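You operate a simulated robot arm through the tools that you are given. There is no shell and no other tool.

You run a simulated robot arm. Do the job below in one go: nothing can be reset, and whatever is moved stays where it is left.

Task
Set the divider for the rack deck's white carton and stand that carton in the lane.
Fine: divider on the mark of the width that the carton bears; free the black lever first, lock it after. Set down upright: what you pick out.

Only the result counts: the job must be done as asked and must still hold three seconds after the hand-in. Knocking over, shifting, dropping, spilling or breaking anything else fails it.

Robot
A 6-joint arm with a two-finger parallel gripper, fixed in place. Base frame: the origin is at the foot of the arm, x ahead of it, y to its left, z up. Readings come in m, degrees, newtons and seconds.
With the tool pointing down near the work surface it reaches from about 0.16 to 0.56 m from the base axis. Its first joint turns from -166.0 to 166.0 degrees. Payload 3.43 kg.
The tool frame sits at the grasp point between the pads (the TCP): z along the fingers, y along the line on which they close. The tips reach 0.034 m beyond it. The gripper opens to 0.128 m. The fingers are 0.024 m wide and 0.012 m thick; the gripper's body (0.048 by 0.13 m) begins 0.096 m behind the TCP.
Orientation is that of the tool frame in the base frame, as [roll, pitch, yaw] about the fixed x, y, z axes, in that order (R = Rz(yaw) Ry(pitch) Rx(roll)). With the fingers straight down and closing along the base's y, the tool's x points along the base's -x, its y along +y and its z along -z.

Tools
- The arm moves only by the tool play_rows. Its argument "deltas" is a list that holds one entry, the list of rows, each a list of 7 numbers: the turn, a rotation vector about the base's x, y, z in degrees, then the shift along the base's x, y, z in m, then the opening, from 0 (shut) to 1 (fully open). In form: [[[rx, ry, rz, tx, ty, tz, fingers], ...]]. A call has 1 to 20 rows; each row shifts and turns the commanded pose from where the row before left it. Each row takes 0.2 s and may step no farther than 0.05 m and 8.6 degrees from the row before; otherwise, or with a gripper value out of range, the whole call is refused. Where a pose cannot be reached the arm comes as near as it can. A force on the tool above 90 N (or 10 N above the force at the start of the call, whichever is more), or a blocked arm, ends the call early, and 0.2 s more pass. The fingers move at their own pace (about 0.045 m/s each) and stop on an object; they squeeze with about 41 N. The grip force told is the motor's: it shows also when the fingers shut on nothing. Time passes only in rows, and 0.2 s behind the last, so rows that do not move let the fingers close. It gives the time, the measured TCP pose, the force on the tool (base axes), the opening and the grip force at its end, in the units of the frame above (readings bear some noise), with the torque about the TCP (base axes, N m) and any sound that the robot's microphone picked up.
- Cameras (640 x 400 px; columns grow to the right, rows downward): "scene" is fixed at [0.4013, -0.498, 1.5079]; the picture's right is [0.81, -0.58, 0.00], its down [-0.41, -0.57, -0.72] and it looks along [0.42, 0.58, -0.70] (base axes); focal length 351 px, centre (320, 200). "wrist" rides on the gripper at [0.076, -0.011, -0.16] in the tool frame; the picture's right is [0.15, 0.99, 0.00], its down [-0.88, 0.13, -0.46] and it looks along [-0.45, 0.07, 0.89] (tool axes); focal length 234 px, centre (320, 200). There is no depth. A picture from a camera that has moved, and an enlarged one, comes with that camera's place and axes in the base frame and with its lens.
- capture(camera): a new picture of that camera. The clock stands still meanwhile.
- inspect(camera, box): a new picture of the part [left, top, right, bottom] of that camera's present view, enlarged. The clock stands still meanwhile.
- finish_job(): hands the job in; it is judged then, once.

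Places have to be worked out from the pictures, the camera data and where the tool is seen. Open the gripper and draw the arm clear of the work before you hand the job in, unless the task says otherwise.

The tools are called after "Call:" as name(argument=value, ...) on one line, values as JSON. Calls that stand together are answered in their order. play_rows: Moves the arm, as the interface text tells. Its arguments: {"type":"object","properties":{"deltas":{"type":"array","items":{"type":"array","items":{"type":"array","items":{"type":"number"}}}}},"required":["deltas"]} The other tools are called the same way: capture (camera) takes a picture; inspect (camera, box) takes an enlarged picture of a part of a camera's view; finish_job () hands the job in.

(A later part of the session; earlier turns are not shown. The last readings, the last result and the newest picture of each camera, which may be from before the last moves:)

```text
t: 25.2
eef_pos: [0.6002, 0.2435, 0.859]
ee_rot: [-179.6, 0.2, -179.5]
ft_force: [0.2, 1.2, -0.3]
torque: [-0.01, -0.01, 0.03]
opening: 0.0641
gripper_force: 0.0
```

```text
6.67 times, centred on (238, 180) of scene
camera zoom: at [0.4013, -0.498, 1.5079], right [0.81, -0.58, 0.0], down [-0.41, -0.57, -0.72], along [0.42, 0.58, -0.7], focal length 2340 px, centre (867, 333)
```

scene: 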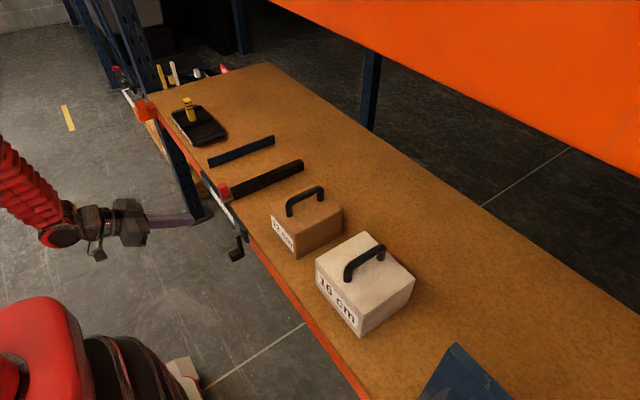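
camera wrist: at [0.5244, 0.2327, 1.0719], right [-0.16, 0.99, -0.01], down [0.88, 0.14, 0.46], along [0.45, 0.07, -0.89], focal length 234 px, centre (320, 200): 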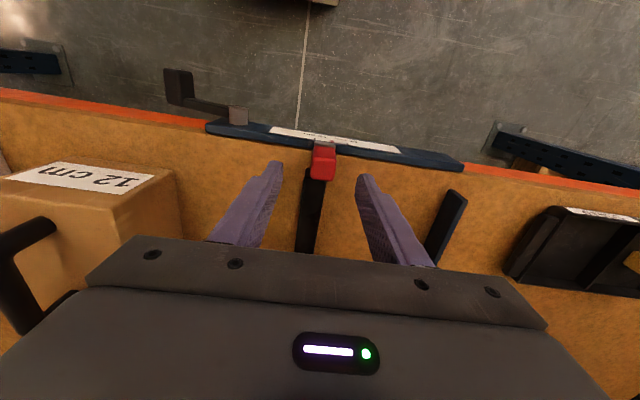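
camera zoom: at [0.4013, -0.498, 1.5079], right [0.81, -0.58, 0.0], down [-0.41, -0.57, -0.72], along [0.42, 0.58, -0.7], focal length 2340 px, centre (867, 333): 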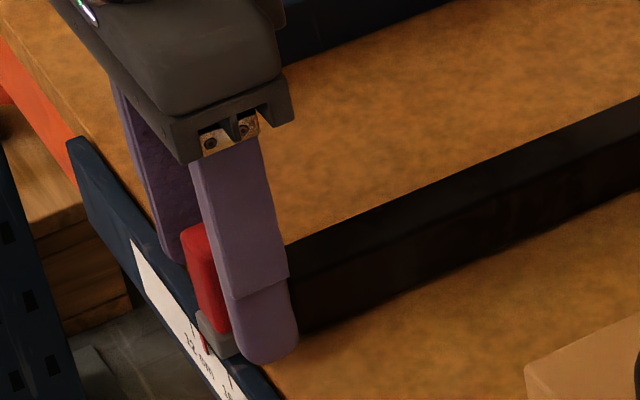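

The scale is well visible: 16 at column 289, 12 at 448 and the pointer at 372, so it is about 20.9 mm from the 16 mark. I close on the knob.

Call:
play_rows(deltas=[[[0, 0, 0, 0, 0.002, 0, 0.05], [0, 0, 0, 0, 0, 0, 0.05], [0, 0, 0, 0, 0, 0, 0.05], [0, 0, 0, 0, 0, 0, 0.05], [0, 0, 0, 0, 0, 0, 0.05]]])

Call:
inspect(camera="wrist", box=[240, 90, 400, 190])

```text
t: 26.4
eef_pos: [0.6, 0.2465, 0.858]
ee_rot: [-179.6, 0.1, -179.5]
ft_force: [0.3, -1.5, -0.6]
torque: [1.74, 0.13, -1.06]
opening: 0.0243
gripper_force: 45.2
```

```text
4.00 times, centred on (320, 140) of wrist
camera zoom: at [0.5235, 0.2361, 1.0181], right [-0.15, 0.99, -0.01], down [0.88, 0.14, 0.46], along [0.45, 0.07, -0.89], focal length 937 px, centre (320, 440)
```

zoom: 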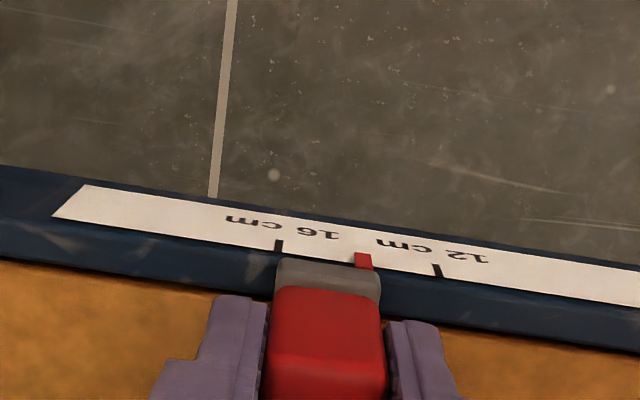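

Gripped. I slide it -10 mm first, checking that the divider really moves.

Call:
play_rows(deltas=[[[0, 0, 0, 0, -0.005, 0, 0.05], [0, 0, 0, 0, -0.005, 0, 0.05], [0, 0, 0, 0, 0, 0, 0.05]]])

Call:
inspect(camera="wrist", box=[240, 90, 400, 190])

Call:
capture(camera="scene")

```text
t: 27.2
eef_pos: [0.6006, 0.237, 0.8596]
ee_rot: [-179.6, -0.1, -179.4]
ft_force: [-8.7, 0.2, 12.1]
torque: [1.72, 0.88, -0.91]
opening: 0.0243
gripper_force: 44.9
```

```text
4.00 times, centred on (320, 140) of wrist
camera zoom: at [0.5236, 0.2267, 1.0181], right [-0.16, 0.99, -0.01], down [0.88, 0.14, 0.46], along [0.45, 0.06, -0.89], focal length 937 px, centre (320, 440)
```

zoom: 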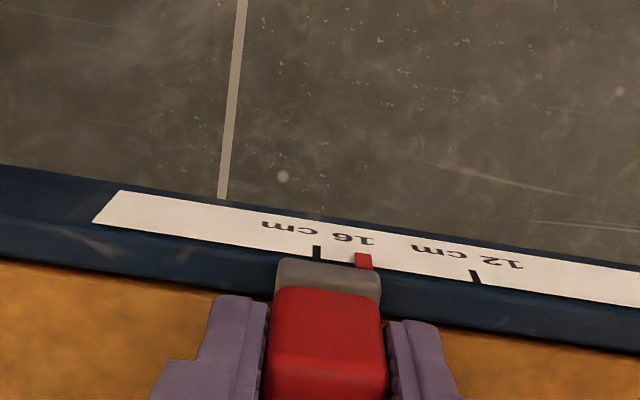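

```text
taken
```

scene: 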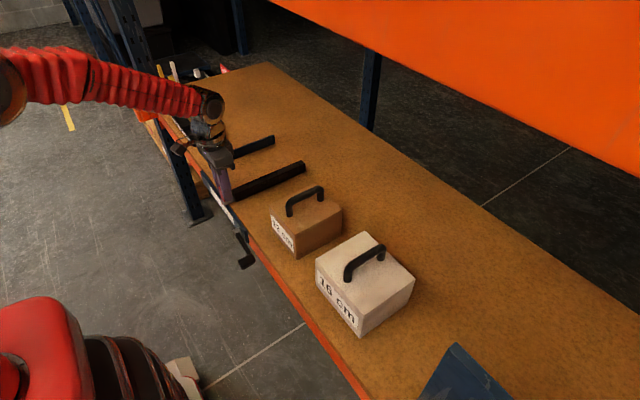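

The divider moves with the hand at about 4 px/mm. The pointer is 46 px from the 16 mark, so about 11.5 mm remain.

Call:
play_rows(deltas=[[[0, 0, 0, 0, -0.005, 0, 0.05], [0, 0, 0, 0, -0.005, 0, 0.05], [0, 0, 0, 0, 0, 0, 0.05]]])

Call:
inspect(camera="wrist", box=[300, 130, 380, 180])

```text
t: 28.0
eef_pos: [0.5996, 0.2268, 0.8575]
ee_rot: [-179.6, 0.2, -179.5]
ft_force: [3.8, -1.3, 8.8]
torque: [1.4, 0.36, -0.96]
opening: 0.0241
gripper_force: 45.5
```

```text
8.00 times, centred on (340, 155) of wrist
camera zoom: at [0.5231, 0.2165, 1.0178], right [-0.16, 0.99, -0.01], down [0.88, 0.14, 0.46], along [0.45, 0.07, -0.89], focal length 1873 px, centre (160, 560)
```

zoom: 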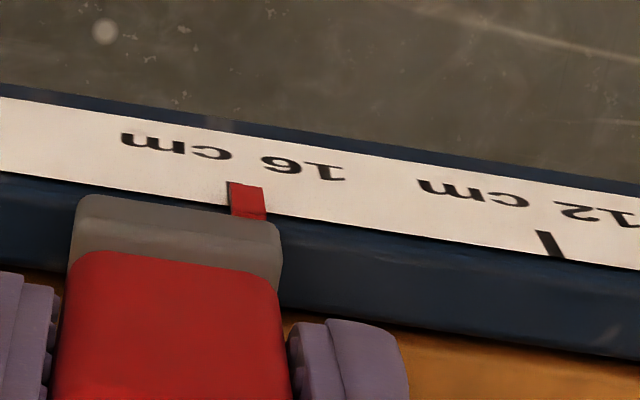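

The mark is just peeking out at the pointer's left edge, so about 1.5 mm remains.

Call:
play_rows(deltas=[[[0, 0, 0, 0, -0.0015, 0, 0.05], [0, 0, 0, 0, 0, 0, 0.05]]])

Call:
inspect(camera="wrist", box=[310, 135, 358, 165])

Call:
inspect(camera="wrist", box=[300, 130, 380, 180])

Call:
inspect(camera="scene", box=[205, 180, 253, 210])

```text
t: 28.6
eef_pos: [0.6008, 0.2265, 0.8581]
ee_rot: [-179.7, 0.1, -179.4]
ft_force: [3.5, 2.1, 17.9]
torque: [1.47, 0.21, -1.02]
opening: 0.024
gripper_force: 45.3
```

```text
13.33 times, centred on (334, 150) of wrist
camera zoom: at [0.5231, 0.2161, 1.0178], right [-0.16, 0.99, -0.01], down [0.88, 0.14, 0.46], along [0.45, 0.07, -0.89], focal length 3122 px, centre (133, 867)
```

zoom: 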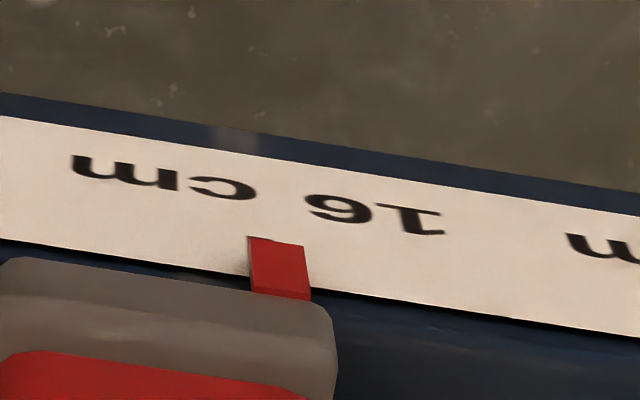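

```text
8.00 times, centred on (340, 155) of wrist
camera zoom: at [0.5231, 0.2161, 1.0178], right [-0.16, 0.99, -0.01], down [0.88, 0.14, 0.46], along [0.45, 0.07, -0.89], focal length 1873 px, centre (160, 560)
```

zoom: 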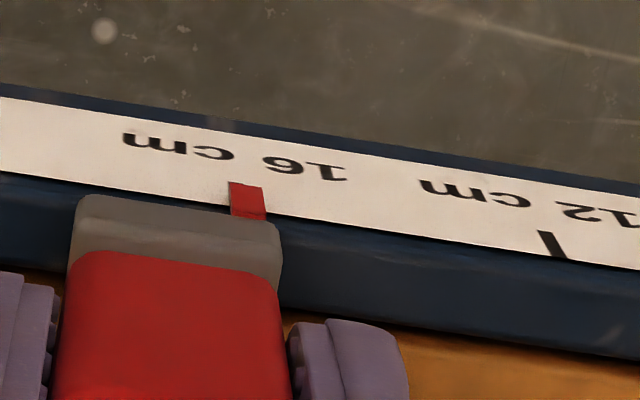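

```text
13.33 times, centred on (229, 195) of scene
camera zoom: at [0.4013, -0.498, 1.5079], right [0.81, -0.58, 0.0], down [-0.41, -0.57, -0.72], along [0.42, 0.58, -0.7], focal length 4681 px, centre (1533, 267)
```

zoom: 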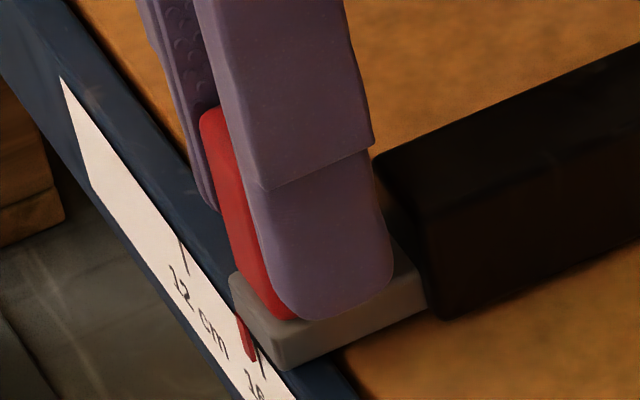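

It moved only 0.3 mm because of stiction, and the mark is still slightly to the -y side of the pointer. I give a slightly larger nudge.

Call:
play_rows(deltas=[[[0, 0, 0, 0, -0.0015, 0, 0.05], [0, 0, 0, 0, 0, 0, 0.05]]])

Call:
inspect(camera="wrist", box=[300, 130, 380, 180])

Call:
inspect(camera="scene", box=[205, 180, 253, 210])

```text
t: 29.2
eef_pos: [0.5999, 0.2248, 0.8586]
ee_rot: [-179.6, 0.2, -179.3]
ft_force: [-0.8, 1.7, 25.6]
torque: [1.46, -0.45, -1.09]
opening: 0.0242
gripper_force: 45.0
```

```text
8.00 times, centred on (340, 155) of wrist
camera zoom: at [0.5233, 0.2144, 1.0178], right [-0.16, 0.99, -0.01], down [0.88, 0.14, 0.46], along [0.45, 0.07, -0.89], focal length 1873 px, centre (160, 560)
```

zoom: 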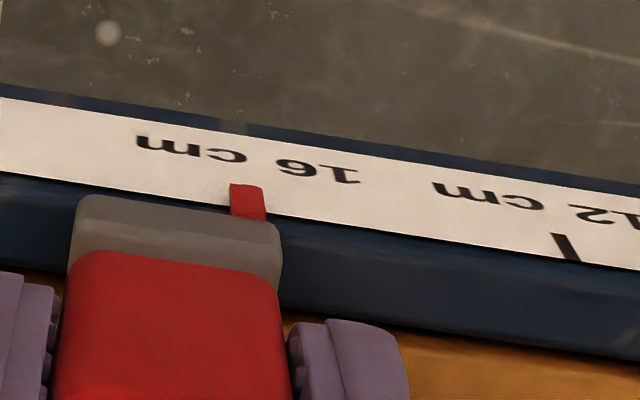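

```text
13.33 times, centred on (229, 195) of scene
camera zoom: at [0.4013, -0.498, 1.5079], right [0.81, -0.58, 0.0], down [-0.41, -0.57, -0.72], along [0.42, 0.58, -0.7], focal length 4681 px, centre (1533, 267)
```

zoom: 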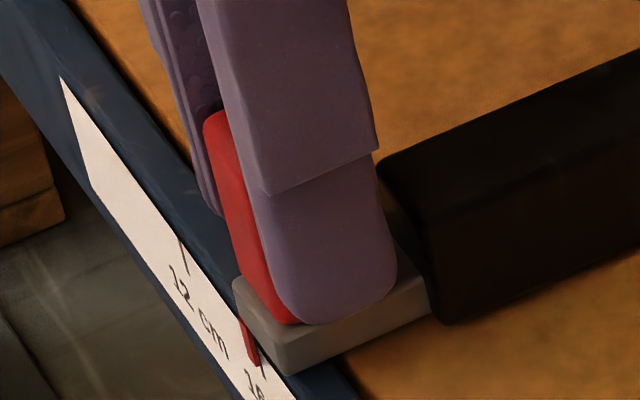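

By the 12-to-16 spacing the pointer now sits practically on the 16 mark. I check with higher zoom from both cameras.

Call:
inspect(camera="scene", box=[216, 195, 232, 210])

Call:
inspect(camera="wrist", box=[318, 145, 342, 160])

Call:
inspect(camera="wrist", box=[280, 130, 400, 205])

```text
16.00 times, centred on (224, 202) of scene
camera zoom: at [0.4013, -0.498, 1.5079], right [0.81, -0.58, 0.0], down [-0.41, -0.57, -0.72], along [0.42, 0.58, -0.7], focal length 5617 px, centre (1856, 160)
```

zoom: 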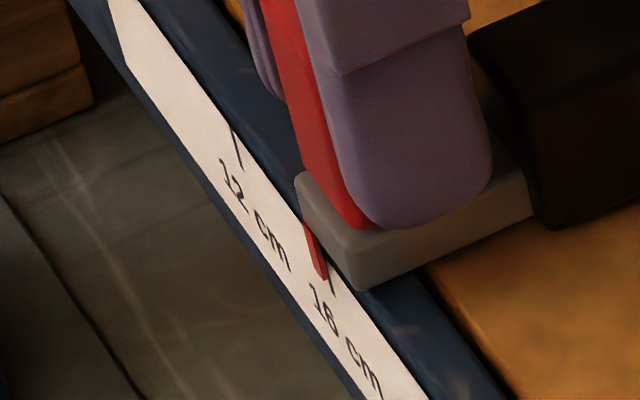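

```text
16.00 times, centred on (330, 152) of wrist
camera zoom: at [0.5233, 0.2144, 1.0178], right [-0.16, 0.99, -0.01], down [0.88, 0.14, 0.46], along [0.45, 0.07, -0.89], focal length 3747 px, centre (160, 960)
```

zoom: 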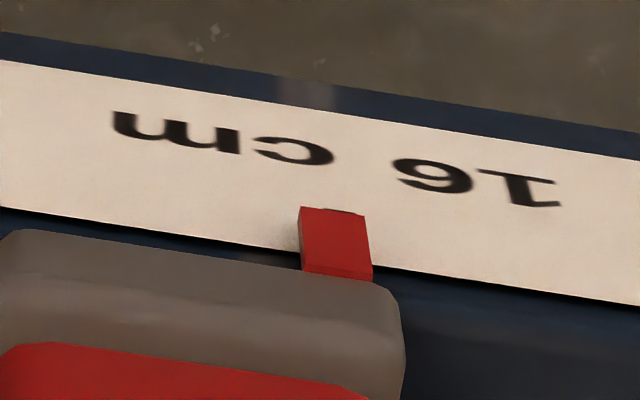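

```text
5.33 times, centred on (340, 168) of wrist
camera zoom: at [0.5233, 0.2144, 1.0178], right [-0.16, 0.99, -0.01], down [0.88, 0.14, 0.46], along [0.45, 0.07, -0.89], focal length 1249 px, centre (213, 373)
```

zoom: 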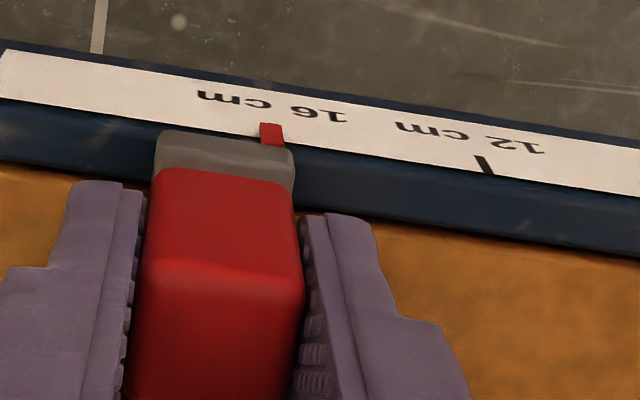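

The mark's end peeks past the pointer tip toward +y. Allowing for parallax, the pointer is about 1.3 mm too far to -y, so I nudge it back a little.

Call:
play_rows(deltas=[[[0, 0, 0, 0, 0.0015, 0, 0.05], [0, 0, 0, 0, 0, 0, 0.05], [0, 0, 0, 0, 0, 0, 0.05]]])

Call:
inspect(camera="scene", box=[216, 195, 232, 210])

Call:
inspect(camera="wrist", box=[318, 145, 342, 160])

```text
t: 30.0
eef_pos: [0.6008, 0.2263, 0.8583]
ee_rot: [-179.7, 0.2, -179.5]
ft_force: [4.7, -2.0, 28.7]
torque: [1.42, 0.53, -0.98]
opening: 0.0238
gripper_force: 44.9
```

```text
16.00 times, centred on (224, 202) of scene
camera zoom: at [0.4013, -0.498, 1.5079], right [0.81, -0.58, 0.0], down [-0.41, -0.57, -0.72], along [0.42, 0.58, -0.7], focal length 5617 px, centre (1856, 160)
```

zoom: 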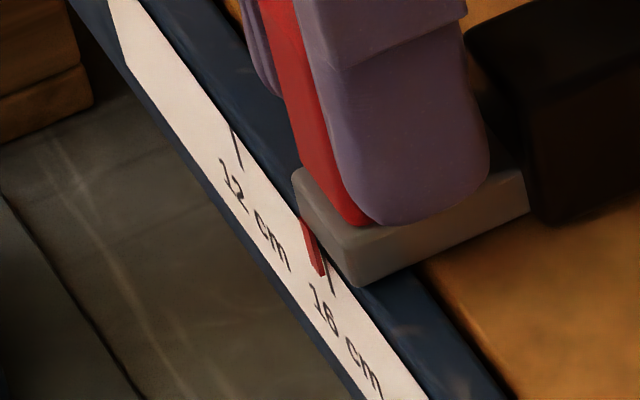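

```text
16.00 times, centred on (330, 152) of wrist
camera zoom: at [0.5232, 0.2156, 1.0178], right [-0.16, 0.99, -0.01], down [0.88, 0.14, 0.46], along [0.45, 0.07, -0.89], focal length 3747 px, centre (160, 960)
```

zoom: 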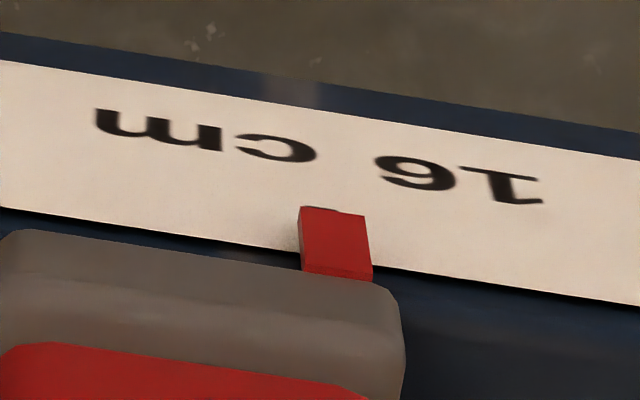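

The pointer is now centred on the mark within about half a millimetre. I release the knob and rise straight up to check from a different angle.

Call:
play_rows(deltas=[[[0, 0, 0, 0, 0, 0, 0.4], [0, 0, 0, 0, 0, 0, 0.5], [0, 0, 0, 0, 0, 0, 0.5], [0, 0, 0, 0, 0, 0.03, 0.5], [0, 0, 0, 0, 0, 0.04, 0.5], [0, 0, 0, -0.01, 0, 0.04, 0.4], [0, 0, 0, -0.02, 0, 0.03, 0.3], [0, 0, 0, 0, 0, 0, 0.3]]])

Call:
inspect(camera="scene", box=[216, 185, 240, 210])

Call:
capture(camera="wrist")

Call:
inspect(camera="wrist", box=[300, 130, 380, 180])

```text
t: 31.8
eef_pos: [0.5712, 0.2219, 0.9977]
ee_rot: [-179.5, 0.1, -179.5]
ft_force: [0.1, 0.8, 0.4]
torque: [0.01, 0.0, -0.01]
opening: 0.0386
gripper_force: 0.1
```

```text
16.00 times, centred on (228, 198) of scene
camera zoom: at [0.4013, -0.498, 1.5079], right [0.81, -0.58, 0.0], down [-0.41, -0.57, -0.72], along [0.42, 0.58, -0.7], focal length 5617 px, centre (1792, 240)
```

zoom: 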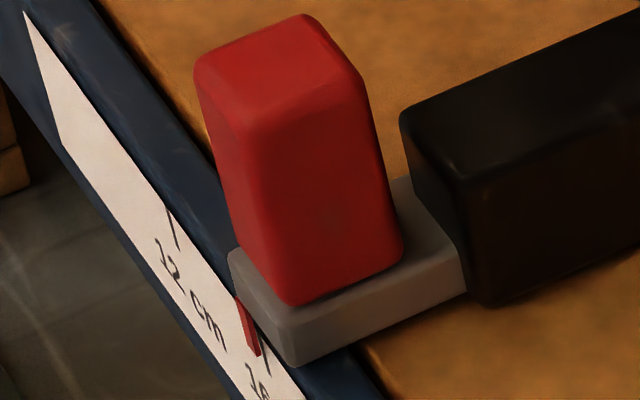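

```text
taken
camera wrist: at [0.4942, 0.2118, 1.1575], right [-0.16, 0.99, -0.01], down [0.88, 0.14, 0.46], along [0.45, 0.06, -0.89], focal length 234 px, centre (320, 200)
```

wrist: 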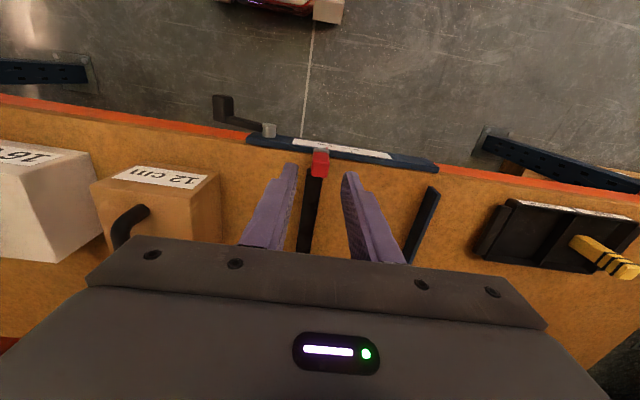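

```text
8.00 times, centred on (340, 155) of wrist
camera zoom: at [0.4942, 0.2118, 1.1575], right [-0.16, 0.99, -0.01], down [0.88, 0.14, 0.46], along [0.45, 0.06, -0.89], focal length 1873 px, centre (160, 560)
```

zoom: 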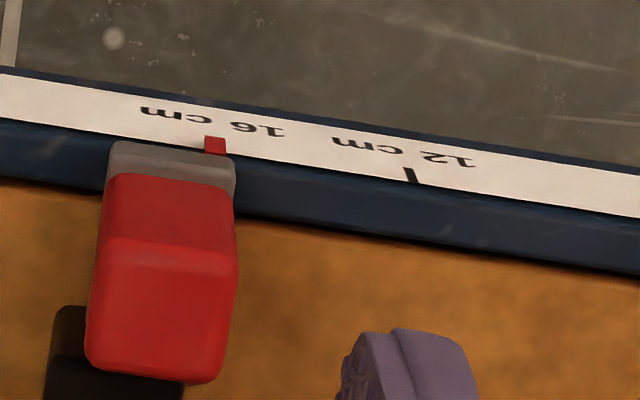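

For a parallax-free check I tilt the tool forward 45° in front of the rail, with the camera at the pointer's y.

Call:
play_rows(deltas=[[[0, -7.5, 0, -0.015, 0.004, -0.01, 0.1], [0, -7.5, 0, -0.015, 0.004, -0.01, 0.0], [0, -7.5, 0, -0.015, 0.004, -0.01, 0.0], [0, -7.5, 0, -0.01, 0.004, -0.01, 0.0], [0, -7.5, 0, -0.01, 0.004, -0.01, 0.0], [0, -7.5, 0, -0.005, 0.001, -0.01, 0.0], [0, 0, 0, 0, 0, 0, 0.0]]])

Call:
capture(camera="wrist")

Call:
inspect(camera="wrist", box=[300, 80, 380, 130])

```text
t: 33.4
eef_pos: [0.5006, 0.2464, 0.9397]
ee_rot: [-179.0, 45.1, -179.1]
ft_force: [0.9, 0.4, -0.4]
torque: [0.03, -0.01, -0.03]
opening: 0.0
gripper_force: 33.3
```

```text
taken
camera wrist: at [0.3327, 0.2361, 0.9991], right [-0.11, 0.99, -0.12], down [0.3, 0.14, 0.94], along [0.95, 0.07, -0.31], focal length 234 px, centre (320, 200)
```

wrist: 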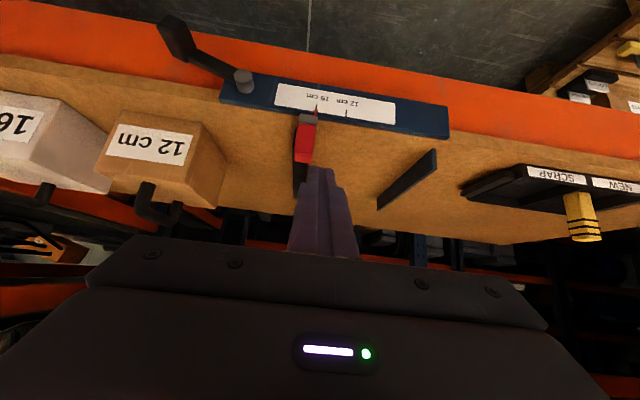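

```text
8.00 times, centred on (340, 105) of wrist
camera zoom: at [0.3327, 0.2361, 0.9991], right [-0.11, 0.99, -0.12], down [0.3, 0.14, 0.94], along [0.95, 0.07, -0.31], focal length 1873 px, centre (160, 960)
```

zoom: 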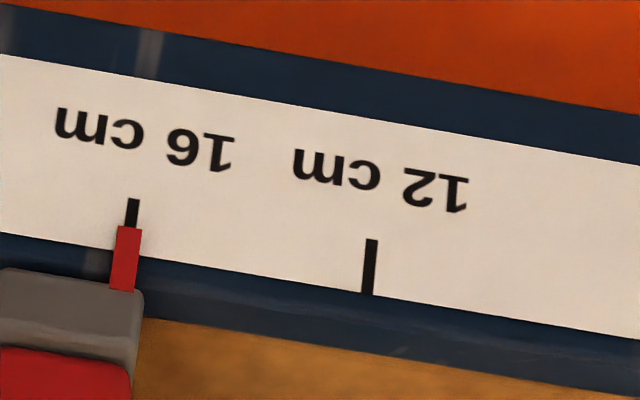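

Head-on, the pointer sits right under the 16 mark, within about 0.3 mm. Now I lock the lever: I go over its handle, near (0.555, 0.063, 0.746), with the fingers open and the tool tilted 12°.

Call:
play_rows(deltas=[[[0, 6.5, 0, 0.0, -0.035, 0.0, 0.47], [0, 6.5, 0, 0.0, -0.037, 0.0, 0.47], [0, 6.5, 0, 0.005, -0.037, 0.0, 0.47], [0, 6.5, 0, 0.018, -0.037, -0.01, 0.47], [0, 6.5, 0, 0.018, -0.037, -0.02, 0.47], [0, 0, 0, 0, 0, -0.03, 0.47], [0, 0, 0, 0, 0, 0, 0.47]]])

Call:
capture(camera="wrist")

Call:
inspect(camera="scene", box=[190, 200, 300, 280])

```text
t: 35.0
eef_pos: [0.5384, 0.062, 0.8765]
ee_rot: [-179.5, 12.5, -179.4]
ft_force: [-0.1, 0.5, 0.1]
torque: [0.03, 0.01, 0.02]
opening: 0.0604
gripper_force: 0.1
```

```text
taken
camera wrist: at [0.429, 0.0506, 1.0161], right [-0.15, 0.99, -0.04], down [0.76, 0.14, 0.63], along [0.63, 0.07, -0.77], focal length 234 px, centre (320, 200)
```

wrist: 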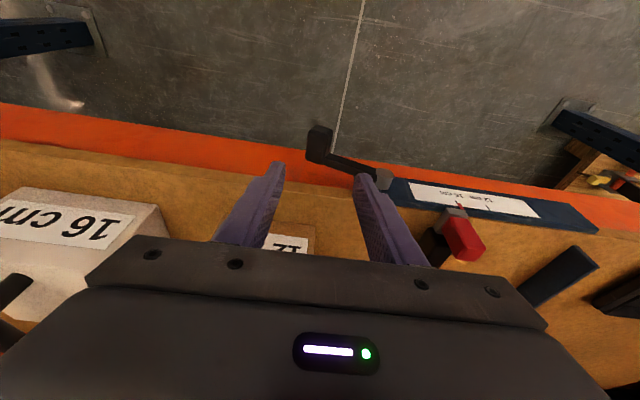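

```text
5.00 times, centred on (245, 240) of scene
camera zoom: at [0.4013, -0.498, 1.5079], right [0.81, -0.58, 0.0], down [-0.41, -0.57, -0.72], along [0.42, 0.58, -0.7], focal length 1755 px, centre (695, 0)
```

zoom: 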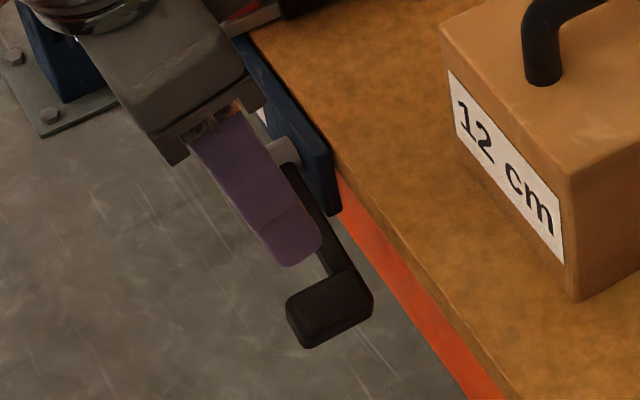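

The handle lies centred between the fingers at y≈0.061. I descend to straddle it.

Call:
play_rows(deltas=[[[0, 0, 0, 0.002, 0, -0.04, 0.47], [0, 0, 0, 0.002, 0, -0.04, 0.47], [0, 0, 0, 0, 0, -0.04, 0.47], [0, 0, 0, 0, 0, -0.035, 0.47], [0, 0, 0, 0, 0, -0.015, 0.47], [0, 0, 0, 0, 0, 0, 0.47]]])

Call:
inspect(camera="wrist", box=[220, 130, 420, 255])

```text
t: 36.4
eef_pos: [0.5445, 0.0664, 0.7083]
ee_rot: [-179.5, 12.6, -179.3]
ft_force: [-0.6, -0.5, 0.1]
torque: [-0.03, -0.01, 0.0]
opening: 0.0601
gripper_force: 0.0
```

```text
3.20 times, centred on (320, 192) of wrist
camera zoom: at [0.4359, 0.056, 0.8475], right [-0.15, 0.99, -0.04], down [0.76, 0.14, 0.64], along [0.63, 0.06, -0.77], focal length 749 px, centre (320, 224)
```

zoom: 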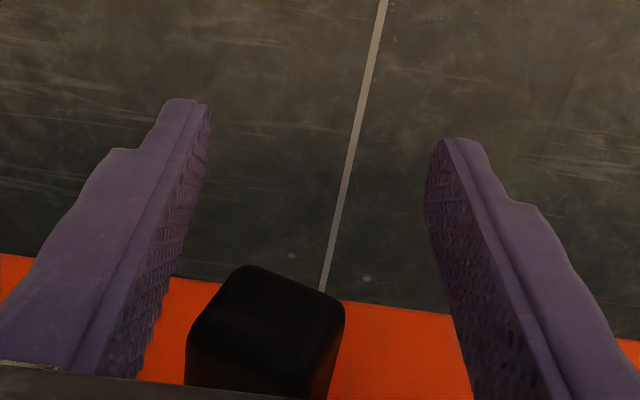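

The handle is between the fingers. I sweep toward +y so that the -y finger pushes the lever down, lowering slightly, and will close at y≈0.140 to centre it.

Call:
play_rows(deltas=[[[0, 0, 0, 0, 0.012, -0.002, 0.47], [0, 0, 0, 0, 0.012, -0.003, 0.47], [0, 0, 0, 0, 0.012, -0.004, 0.47], [0, 0, 0, 0, 0.012, -0.004, 0.47], [0, 0, 0, 0, 0.012, -0.004, 0.47], [0, 0, 0, 0, 0.012, -0.003, 0.47], [0, 0, 0, 0, 0.002, 0, 0.47], [0, 0, 0, 0, 0, 0, 0.47]]])

Call:
inspect(camera="wrist", box=[220, 130, 420, 255])

```text
t: 37.3
eef_pos: [0.5432, 0.0995, 0.6927]
ee_rot: [-179.2, 11.7, -179.9]
ft_force: [-0.3, -17.5, -7.0]
torque: [1.03, -0.04, 0.07]
opening: 0.0798
gripper_force: 16.0
stopped in row 4: the force on the tool passed its limit at 93 N (the readings are from after the stop); the commanded pose is now the measured one
```

```text
3.20 times, centred on (320, 192) of wrist
camera zoom: at [0.4358, 0.0902, 0.8334], right [-0.14, 0.99, -0.04], down [0.77, 0.14, 0.62], along [0.62, 0.05, -0.78], focal length 749 px, centre (320, 224)
```

zoom: 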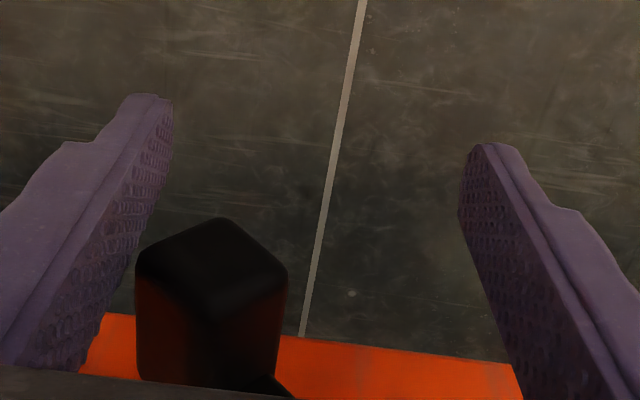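

The plain push jams at this angle and only forces a finger open; the lever is at about 52°. I relax, roll the tool to match the lever, and grip the handle as before.

Call:
play_rows(deltas=[[[0, 0, 0, 0, -0.012, 0.004, 0.55], [-8, 0, 0, 0, -0.006, 0.005, 0.5], [-8, 0, 0, 0, -0.003, 0.005, 0.5], [-8, 0, 0, 0, -0.002, 0.005, 0.5], [-8, 0, 0, 0, -0.001, 0.004, 0.5], [-8, 0, 0, 0, -0.001, 0.003, 0.5], [-8, 0, 0, 0, 0, 0.001, 0.5], [0, 0, 0, 0, 0, 0, 0.5]]])

Call:
inspect(camera="wrist", box=[220, 130, 420, 255])

Call:
inspect(camera="scene", box=[180, 170, 308, 270])

```text
t: 39.1
eef_pos: [0.5445, 0.0766, 0.7205]
ee_rot: [-130.6, 7.8, -170.8]
ft_force: [0.1, 0.3, 0.0]
torque: [0.02, 0.03, 0.02]
opening: 0.0638
gripper_force: 0.1
```

```text
3.20 times, centred on (320, 192) of wrist
camera zoom: at [0.4362, 0.1756, 0.8215], right [-0.14, 0.63, -0.76], down [0.77, 0.56, 0.32], along [0.63, -0.54, -0.56], focal length 749 px, centre (320, 224)
```

zoom: 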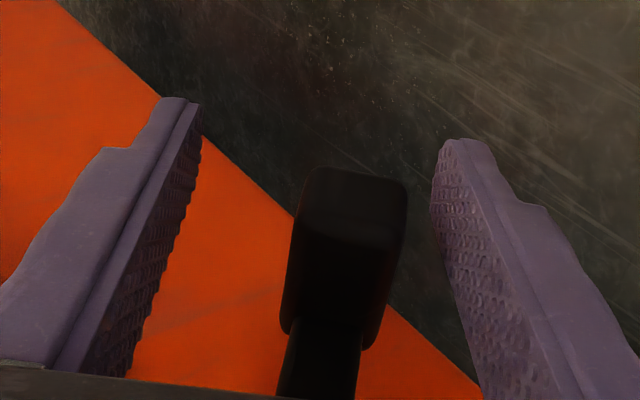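

```text
4.00 times, centred on (244, 220) of scene
camera zoom: at [0.4013, -0.498, 1.5079], right [0.81, -0.58, 0.0], down [-0.41, -0.57, -0.72], along [0.42, 0.58, -0.7], focal length 1404 px, centre (624, 120)
```

zoom: 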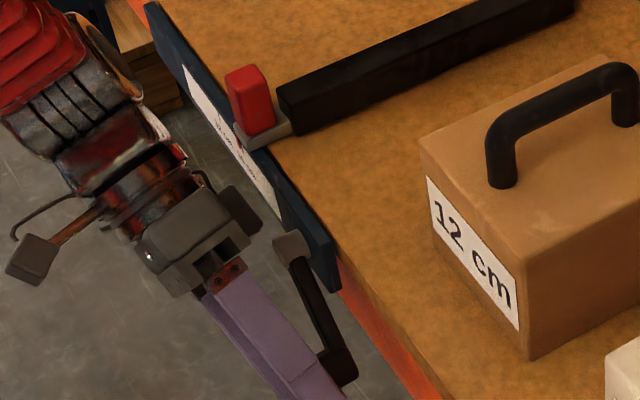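

The lever is at about 45°. I align the hand with it and close.

Call:
play_rows(deltas=[[[4, 0, 0, 0, 0.0045, -0.0065, 0.4], [0, 0, 0, 0, 0, 0, 0.1], [0, 0, 0, 0, 0, 0, 0.1], [0, 0, 0, 0, 0, 0, 0.1], [0, 0, 0, 0, 0, 0, 0.1]]])

Call:
inspect(camera="wrist", box=[220, 130, 420, 255])

```text
t: 40.3
eef_pos: [0.546, 0.0822, 0.7135]
ee_rot: [-134.6, 8.6, -171.3]
ft_force: [1.6, -5.4, 6.6]
torque: [0.76, 0.02, 0.1]
opening: 0.0261
gripper_force: 45.1
```

```text
3.20 times, centred on (320, 192) of wrist
camera zoom: at [0.4374, 0.1725, 0.8221], right [-0.14, 0.68, -0.72], down [0.77, 0.54, 0.36], along [0.63, -0.5, -0.6], focal length 749 px, centre (320, 224)
```

zoom: 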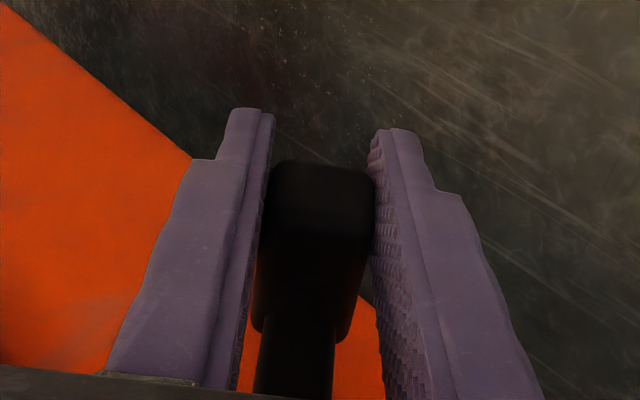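

Gripped. I swing the lever back down along the arc to vertical.

Call:
play_rows(deltas=[[[7.5, 0, 0, 0, 0.0083, -0.0073, 0.1], [7.5, 0, 0, 0, 0.0092, -0.0062, 0.1], [7.5, 0, 0, 0, 0.0099, -0.0049, 0.1], [7.5, 0, 0, 0, 0.0105, -0.0035, 0.1], [7.5, 0, 0, 0, 0.0105, -0.0022, 0.1], [7.5, 0, 0, 0, 0.01, -0.0007, 0.1], [0, 0, 0, 0, 0, 0, 0.1]]])

Call:
inspect(camera="wrist", box=[220, 130, 420, 255])

Call:
inspect(camera="scene", box=[180, 170, 308, 270])

```text
t: 41.9
eef_pos: [0.5452, 0.1383, 0.6898]
ee_rot: [179.6, 12.0, -180.0]
ft_force: [3.6, 4.1, 12.3]
torque: [-0.33, -1.3, -0.1]
opening: 0.0254
gripper_force: 44.8
```

```text
3.20 times, centred on (320, 192) of wrist
camera zoom: at [0.4374, 0.1282, 0.8292], right [-0.14, 0.99, -0.02], down [0.77, 0.13, 0.63], along [0.63, 0.07, -0.78], focal length 749 px, centre (320, 224)
```

zoom: 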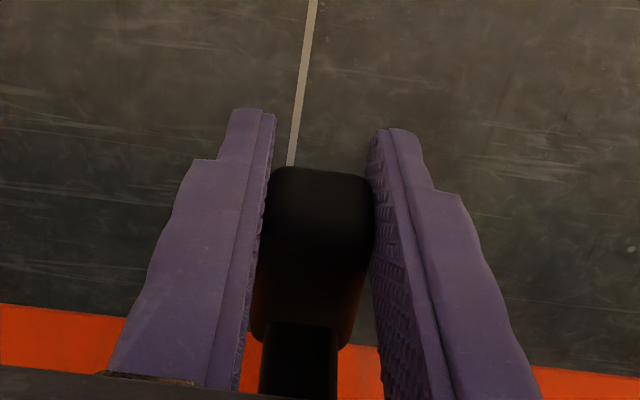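

```text
4.00 times, centred on (244, 220) of scene
camera zoom: at [0.4013, -0.498, 1.5079], right [0.81, -0.58, 0.0], down [-0.41, -0.57, -0.72], along [0.42, 0.58, -0.7], focal length 1404 px, centre (624, 120)
```

zoom: 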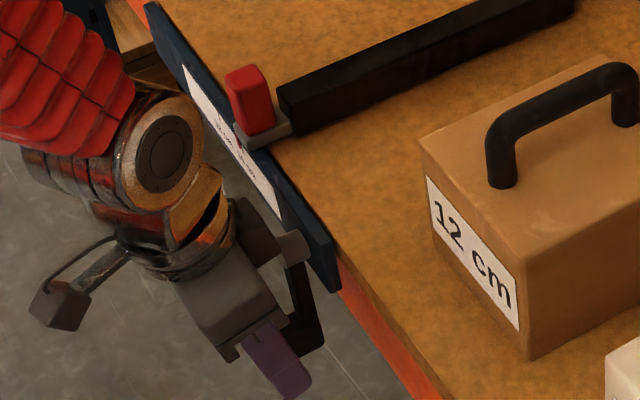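

The lever is back nearly vertical. I press it 2 mm further to see whether it sits at its stop.

Call:
play_rows(deltas=[[[1, 0, 0, 0, 0.0025, 0, 0.1], [0, 0, 0, 0, 0, 0, 0.1]]])

```text
t: 42.5
eef_pos: [0.5465, 0.1402, 0.6895]
ee_rot: [178.7, 12.0, 179.7]
ft_force: [6.1, -17.0, 20.0]
torque: [-0.53, 0.11, 0.14]
opening: 0.0254
gripper_force: 45.1
```

Resistance appears at y=0.140, the same place as at the start. I check it with one more small push.

Call:
play_rows(deltas=[[[0.5, 0, 0, 0, 0.002, 0, 0.1], [0, 0, 0, 0, 0, 0, 0.1]]])

```text
t: 43.1
eef_pos: [0.5457, 0.1413, 0.6894]
ee_rot: [178.3, 12.0, 179.5]
ft_force: [17.7, -37.3, 0.6]
torque: [-0.38, -0.61, 0.18]
opening: 0.0254
gripper_force: 45.3
```

The lever is at its hard stop, so it is locked. I relax, open, and rise clear, then check the pointer and the lever.

Call:
play_rows(deltas=[[[-1.5, 0, 0, 0, -0.003, 0, 0.15], [0, 0, 0, 0, 0, 0, 0.45], [0, 0, 0, 0, 0, 0, 0.45], [0, 0, 0, 0, 0, 0, 0.45], [0, 0, 0, -0.008, 0, 0.02, 0.45], [0, 0, 0, -0.01, 0, 0.04, 0.45], [0, 0, 0, -0.01, 0, 0.05, 0.45], [0, -6, 0, -0.01, 0.03, 0.05, 0.3], [0, -6, 0, 0, 0.03, 0.04, 0.1], [0, -6, 0, 0, 0.03, 0.04, 0], [0, -6, 0, 0, 0.01, 0.02, 0], [0, -6, 0, 0, 0, 0, 0], [0, 0, 0, 0, 0, 0, 0]]])

Call:
capture(camera="wrist")

Call:
inspect(camera="wrist", box=[240, 60, 400, 160])

Call:
inspect(camera="scene", box=[190, 140, 330, 270])

```text
refused: row 7 steps farther than a row can; nothing moved
```

```text
taken
camera wrist: at [0.4375, 0.1266, 0.8289], right [-0.14, 0.99, 0.0], down [0.77, 0.11, 0.63], along [0.63, 0.09, -0.77], focal length 234 px, centre (320, 200)
```

wrist: 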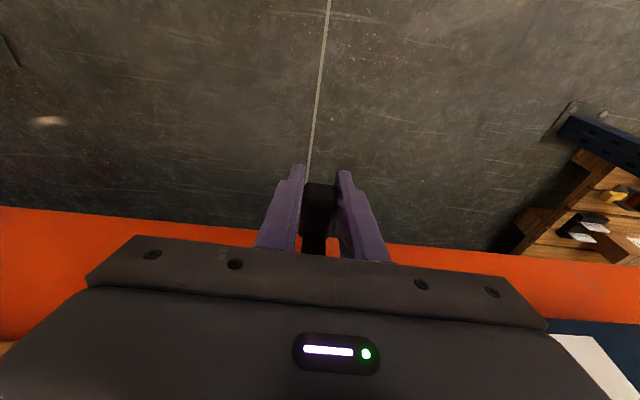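

```text
4.00 times, centred on (320, 110) of wrist
camera zoom: at [0.4375, 0.1266, 0.8289], right [-0.14, 0.99, 0.0], down [0.77, 0.11, 0.63], along [0.63, 0.09, -0.77], focal length 937 px, centre (320, 560)
```

zoom: 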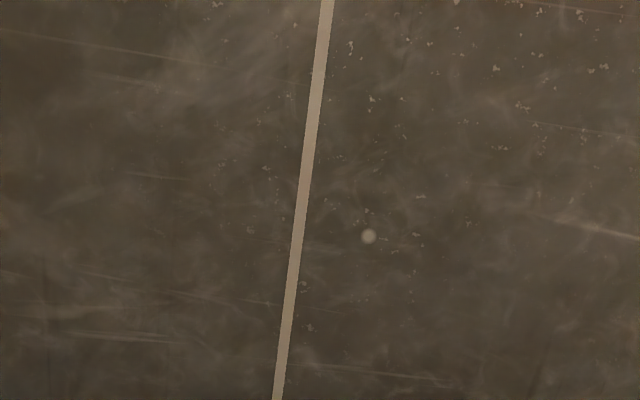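

```text
3.08 times, centred on (260, 205) of scene
camera zoom: at [0.4013, -0.498, 1.5079], right [0.81, -0.58, 0.0], down [-0.41, -0.57, -0.72], along [0.42, 0.58, -0.7], focal length 1080 px, centre (505, 185)
```

zoom: 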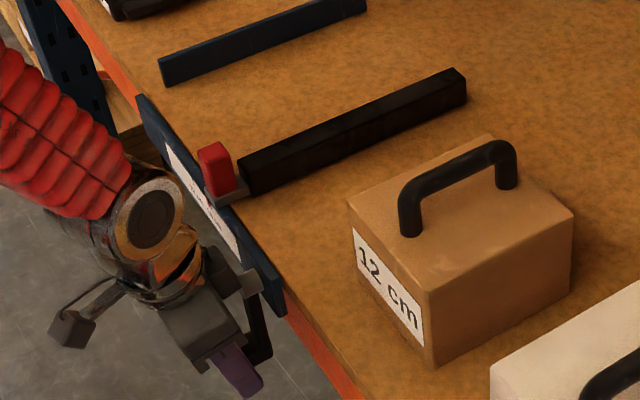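

The call was refused because one step was too long. I resend it with smaller steps.

Call:
play_rows(deltas=[[[-1.5, 0, 0, 0, -0.003, 0, 0.15], [0, 0, 0, 0, 0, 0, 0.45], [0, 0, 0, 0, 0, 0, 0.45], [0, 0, 0, 0, 0, 0, 0.45], [0, 0, 0, -0.008, 0, 0.02, 0.45], [0, 0, 0, -0.01, 0, 0.04, 0.45], [0, 0, 0, -0.01, 0, 0.04, 0.45], [0, 0, 0, -0.01, 0, 0.04, 0.45], [0, -6, 0, 0, 0.03, 0.03, 0.3], [0, -6, 0, 0, 0.03, 0.03, 0.1], [0, -6, 0, 0, 0.03, 0.03, 0], [0, -6, 0, 0, 0.01, 0.02, 0], [0, -6, 0, 0, 0, 0, 0], [0, 0, 0, 0, 0, 0, 0]]])

Call:
capture(camera="wrist")

Call:
inspect(camera="wrist", box=[240, 60, 400, 160])

Call:
inspect(camera="scene", box=[190, 140, 330, 270])

```text
t: 46.1
eef_pos: [0.5065, 0.2407, 0.9393]
ee_rot: [179.8, 42.1, -180.0]
ft_force: [0.6, 0.1, 0.4]
torque: [-0.03, 0.01, 0.02]
opening: 0.0
gripper_force: 33.0
```

```text
taken
camera wrist: at [0.3421, 0.2278, 1.0071], right [-0.11, 0.99, -0.09], down [0.35, 0.13, 0.93], along [0.93, 0.07, -0.36], focal length 234 px, centre (320, 200)
```

wrist: 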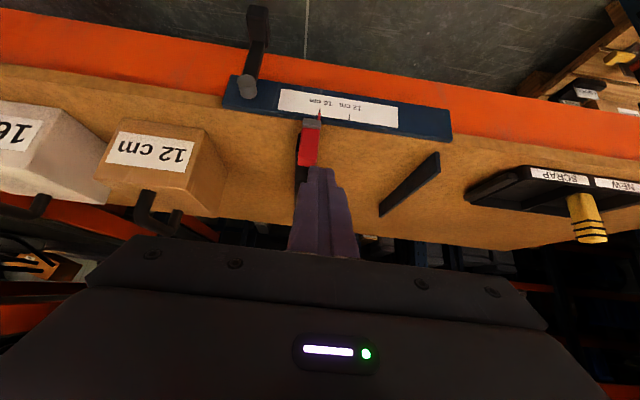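

```text
4.00 times, centred on (320, 110) of wrist
camera zoom: at [0.3421, 0.2278, 1.0071], right [-0.11, 0.99, -0.09], down [0.35, 0.13, 0.93], along [0.93, 0.07, -0.36], focal length 937 px, centre (320, 560)
```

zoom: 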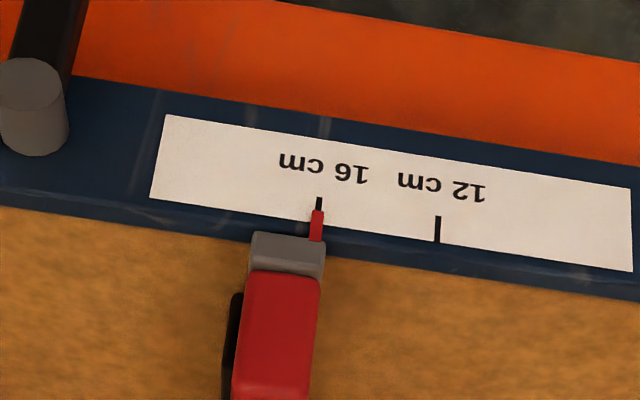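

```text
3.08 times, centred on (260, 205) of scene
camera zoom: at [0.4013, -0.498, 1.5079], right [0.81, -0.58, 0.0], down [-0.41, -0.57, -0.72], along [0.42, 0.58, -0.7], focal length 1080 px, centre (505, 185)
```

zoom: 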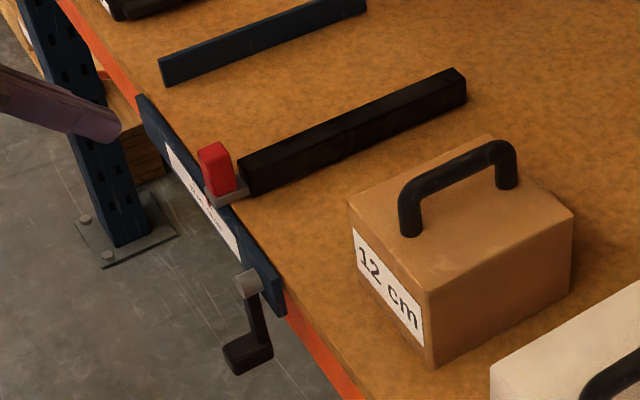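

The lever hangs at its stop again and the pointer is on 16. Now for the carton: I measure the cartons and the lane from both cameras.

Call:
inspect(camera="wrist", box=[0, 80, 240, 230])

Call:
inspect(camera="wrist", box=[280, 110, 460, 222])

Call:
inspect(camera="scene", box=[300, 220, 430, 345])

Call:
inspect(camera="scene", box=[200, 125, 320, 200])

```text
2.67 times, centred on (120, 155) of wrist
camera zoom: at [0.3421, 0.2278, 1.0071], right [-0.11, 0.99, -0.09], down [0.35, 0.13, 0.93], along [0.93, 0.07, -0.36], focal length 624 px, centre (853, 320)
```

zoom: 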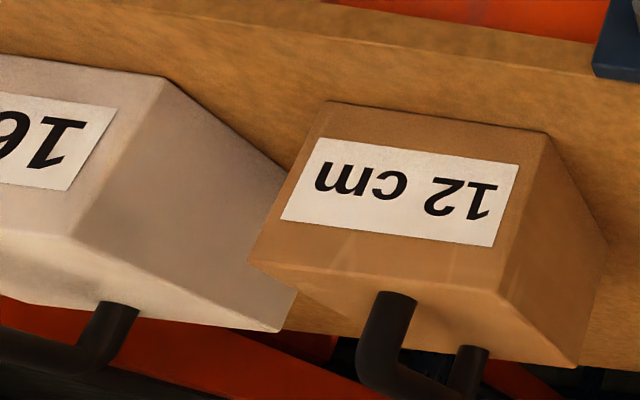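

```text
3.56 times, centred on (370, 166) of wrist
camera zoom: at [0.3421, 0.2278, 1.0071], right [-0.11, 0.99, -0.09], down [0.35, 0.13, 0.93], along [0.93, 0.07, -0.36], focal length 833 px, centre (142, 321)
```

zoom: 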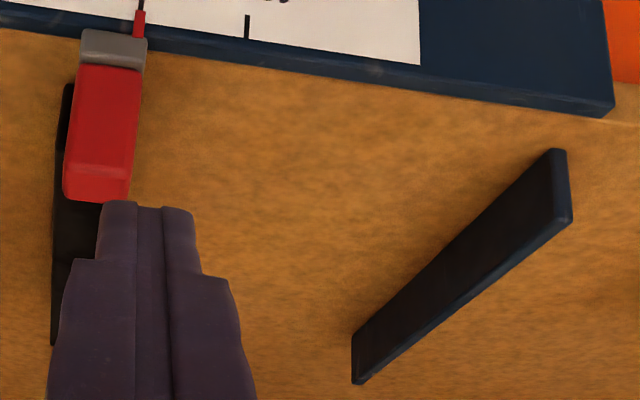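

```text
3.20 times, centred on (365, 282) of scene
camera zoom: at [0.4013, -0.498, 1.5079], right [0.81, -0.58, 0.0], down [-0.41, -0.57, -0.72], along [0.42, 0.58, -0.7], focal length 1123 px, centre (176, -64)
```

zoom: 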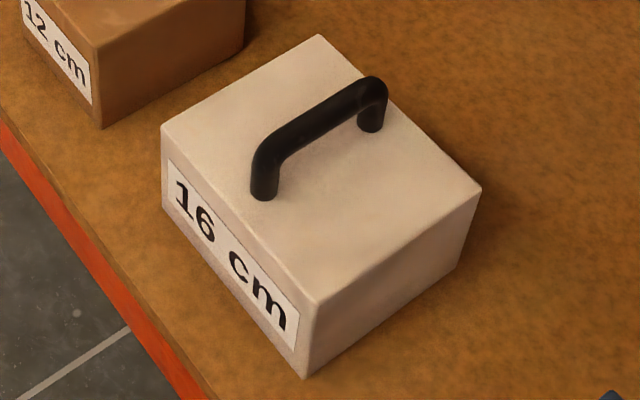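

```text
5.33 times, centred on (260, 162) of scene
camera zoom: at [0.4013, -0.498, 1.5079], right [0.81, -0.58, 0.0], down [-0.41, -0.57, -0.72], along [0.42, 0.58, -0.7], focal length 1872 px, centre (640, 400)
```

zoom: 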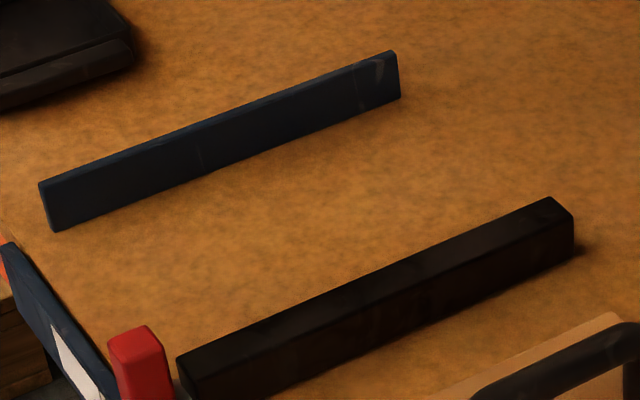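

Measurements, with the deck at z≈0.796:
- The fence's inner face is at y≈0.413, from x≈0.625 to 0.862.
- The divider bar spans y≈0.218–0.238, so the lane's middle is at y≈0.326.
- The white carton is centred at about (0.718, -0.212), top at z≈0.90, with its handle bar along x at y≈-0.2165, z≈0.955.

An upper beam seems to hang at x≈0.6, z≈1.39. I therefore work with a tool tilted about 30° forward so the wrist stays out of it. First I go in front of the carton.

Call:
play_rows(deltas=[[[0, 0, 0, 0, -0.02, 0.035, 0.2], [0, 0, 0, 0, -0.035, 0.03, 0.4], [0, 3, 0, 0, -0.04, 0.02, 0.6], [0, 3, 0, 0, -0.045, 0.005, 0.6], [0, 3, 0, 0, -0.045, 0, 0.6], [0, 3, 0, 0, -0.045, 0, 0.6], [0, 0, 0, 0, -0.045, 0, 0.6], [0, 0, 0, 0, -0.045, 0, 0.6], [0, 0, 0, 0, -0.045, 0, 0.6], [0, 0, 0, 0, -0.045, 0, 0.6], [0, 0, 0, 0, -0.047, 0, 0.6], [0, 0, 0, 0, 0, 0, 0.6]]])

Call:
capture(camera="wrist")

Call:
capture(camera="scene")

```text
t: 48.7
eef_pos: [0.5032, -0.2198, 1.0277]
ee_rot: [179.7, 30.1, 179.9]
ft_force: [0.2, 0.2, 0.0]
torque: [0.0, -0.02, 0.03]
opening: 0.077
gripper_force: 0.1
```

```text
taken
camera wrist: at [0.3575, -0.2311, 1.1287], right [-0.13, 0.99, -0.07], down [0.53, 0.13, 0.84], along [0.84, 0.07, -0.54], focal length 234 px, centre (320, 200)
```

wrist: 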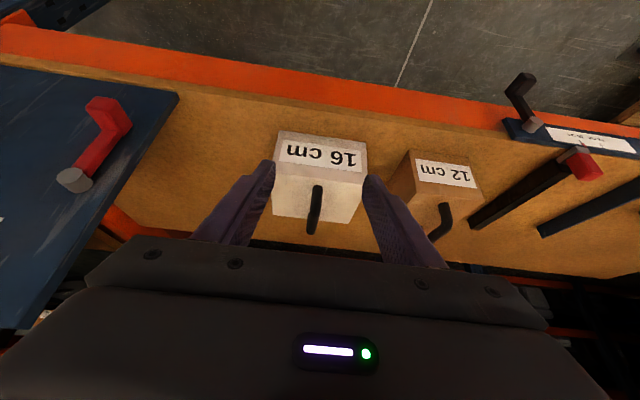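

```text
taken
```

scene: 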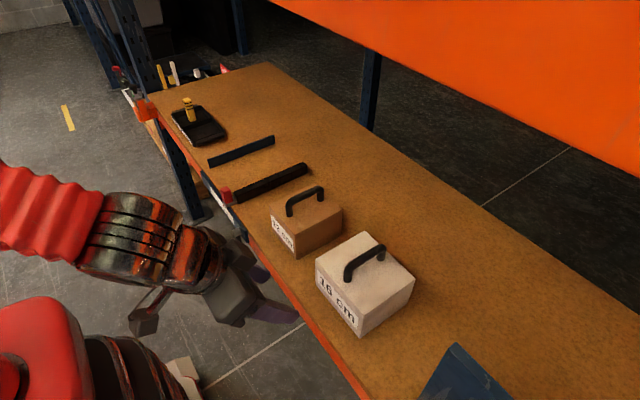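

A blue panel with a red lever stands at y < -0.44 and I leave it alone. I zoom on the white carton to refine the handle's place and yaw.

Call:
inspect(camera="wrist", box=[250, 120, 390, 245])

```text
3.20 times, centred on (320, 182) of wrist
camera zoom: at [0.3575, -0.2311, 1.1287], right [-0.13, 0.99, -0.07], down [0.53, 0.13, 0.84], along [0.84, 0.07, -0.54], focal length 749 px, centre (320, 256)
```

zoom: 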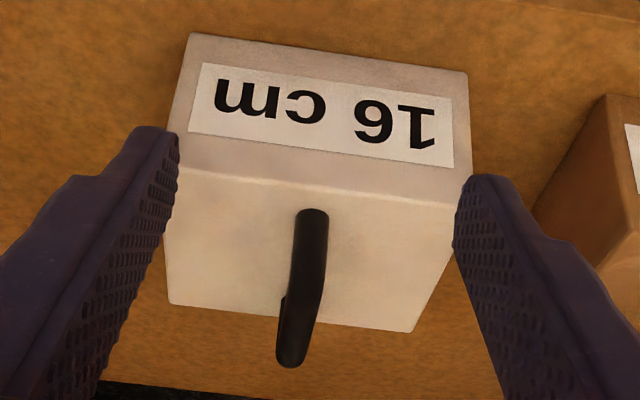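

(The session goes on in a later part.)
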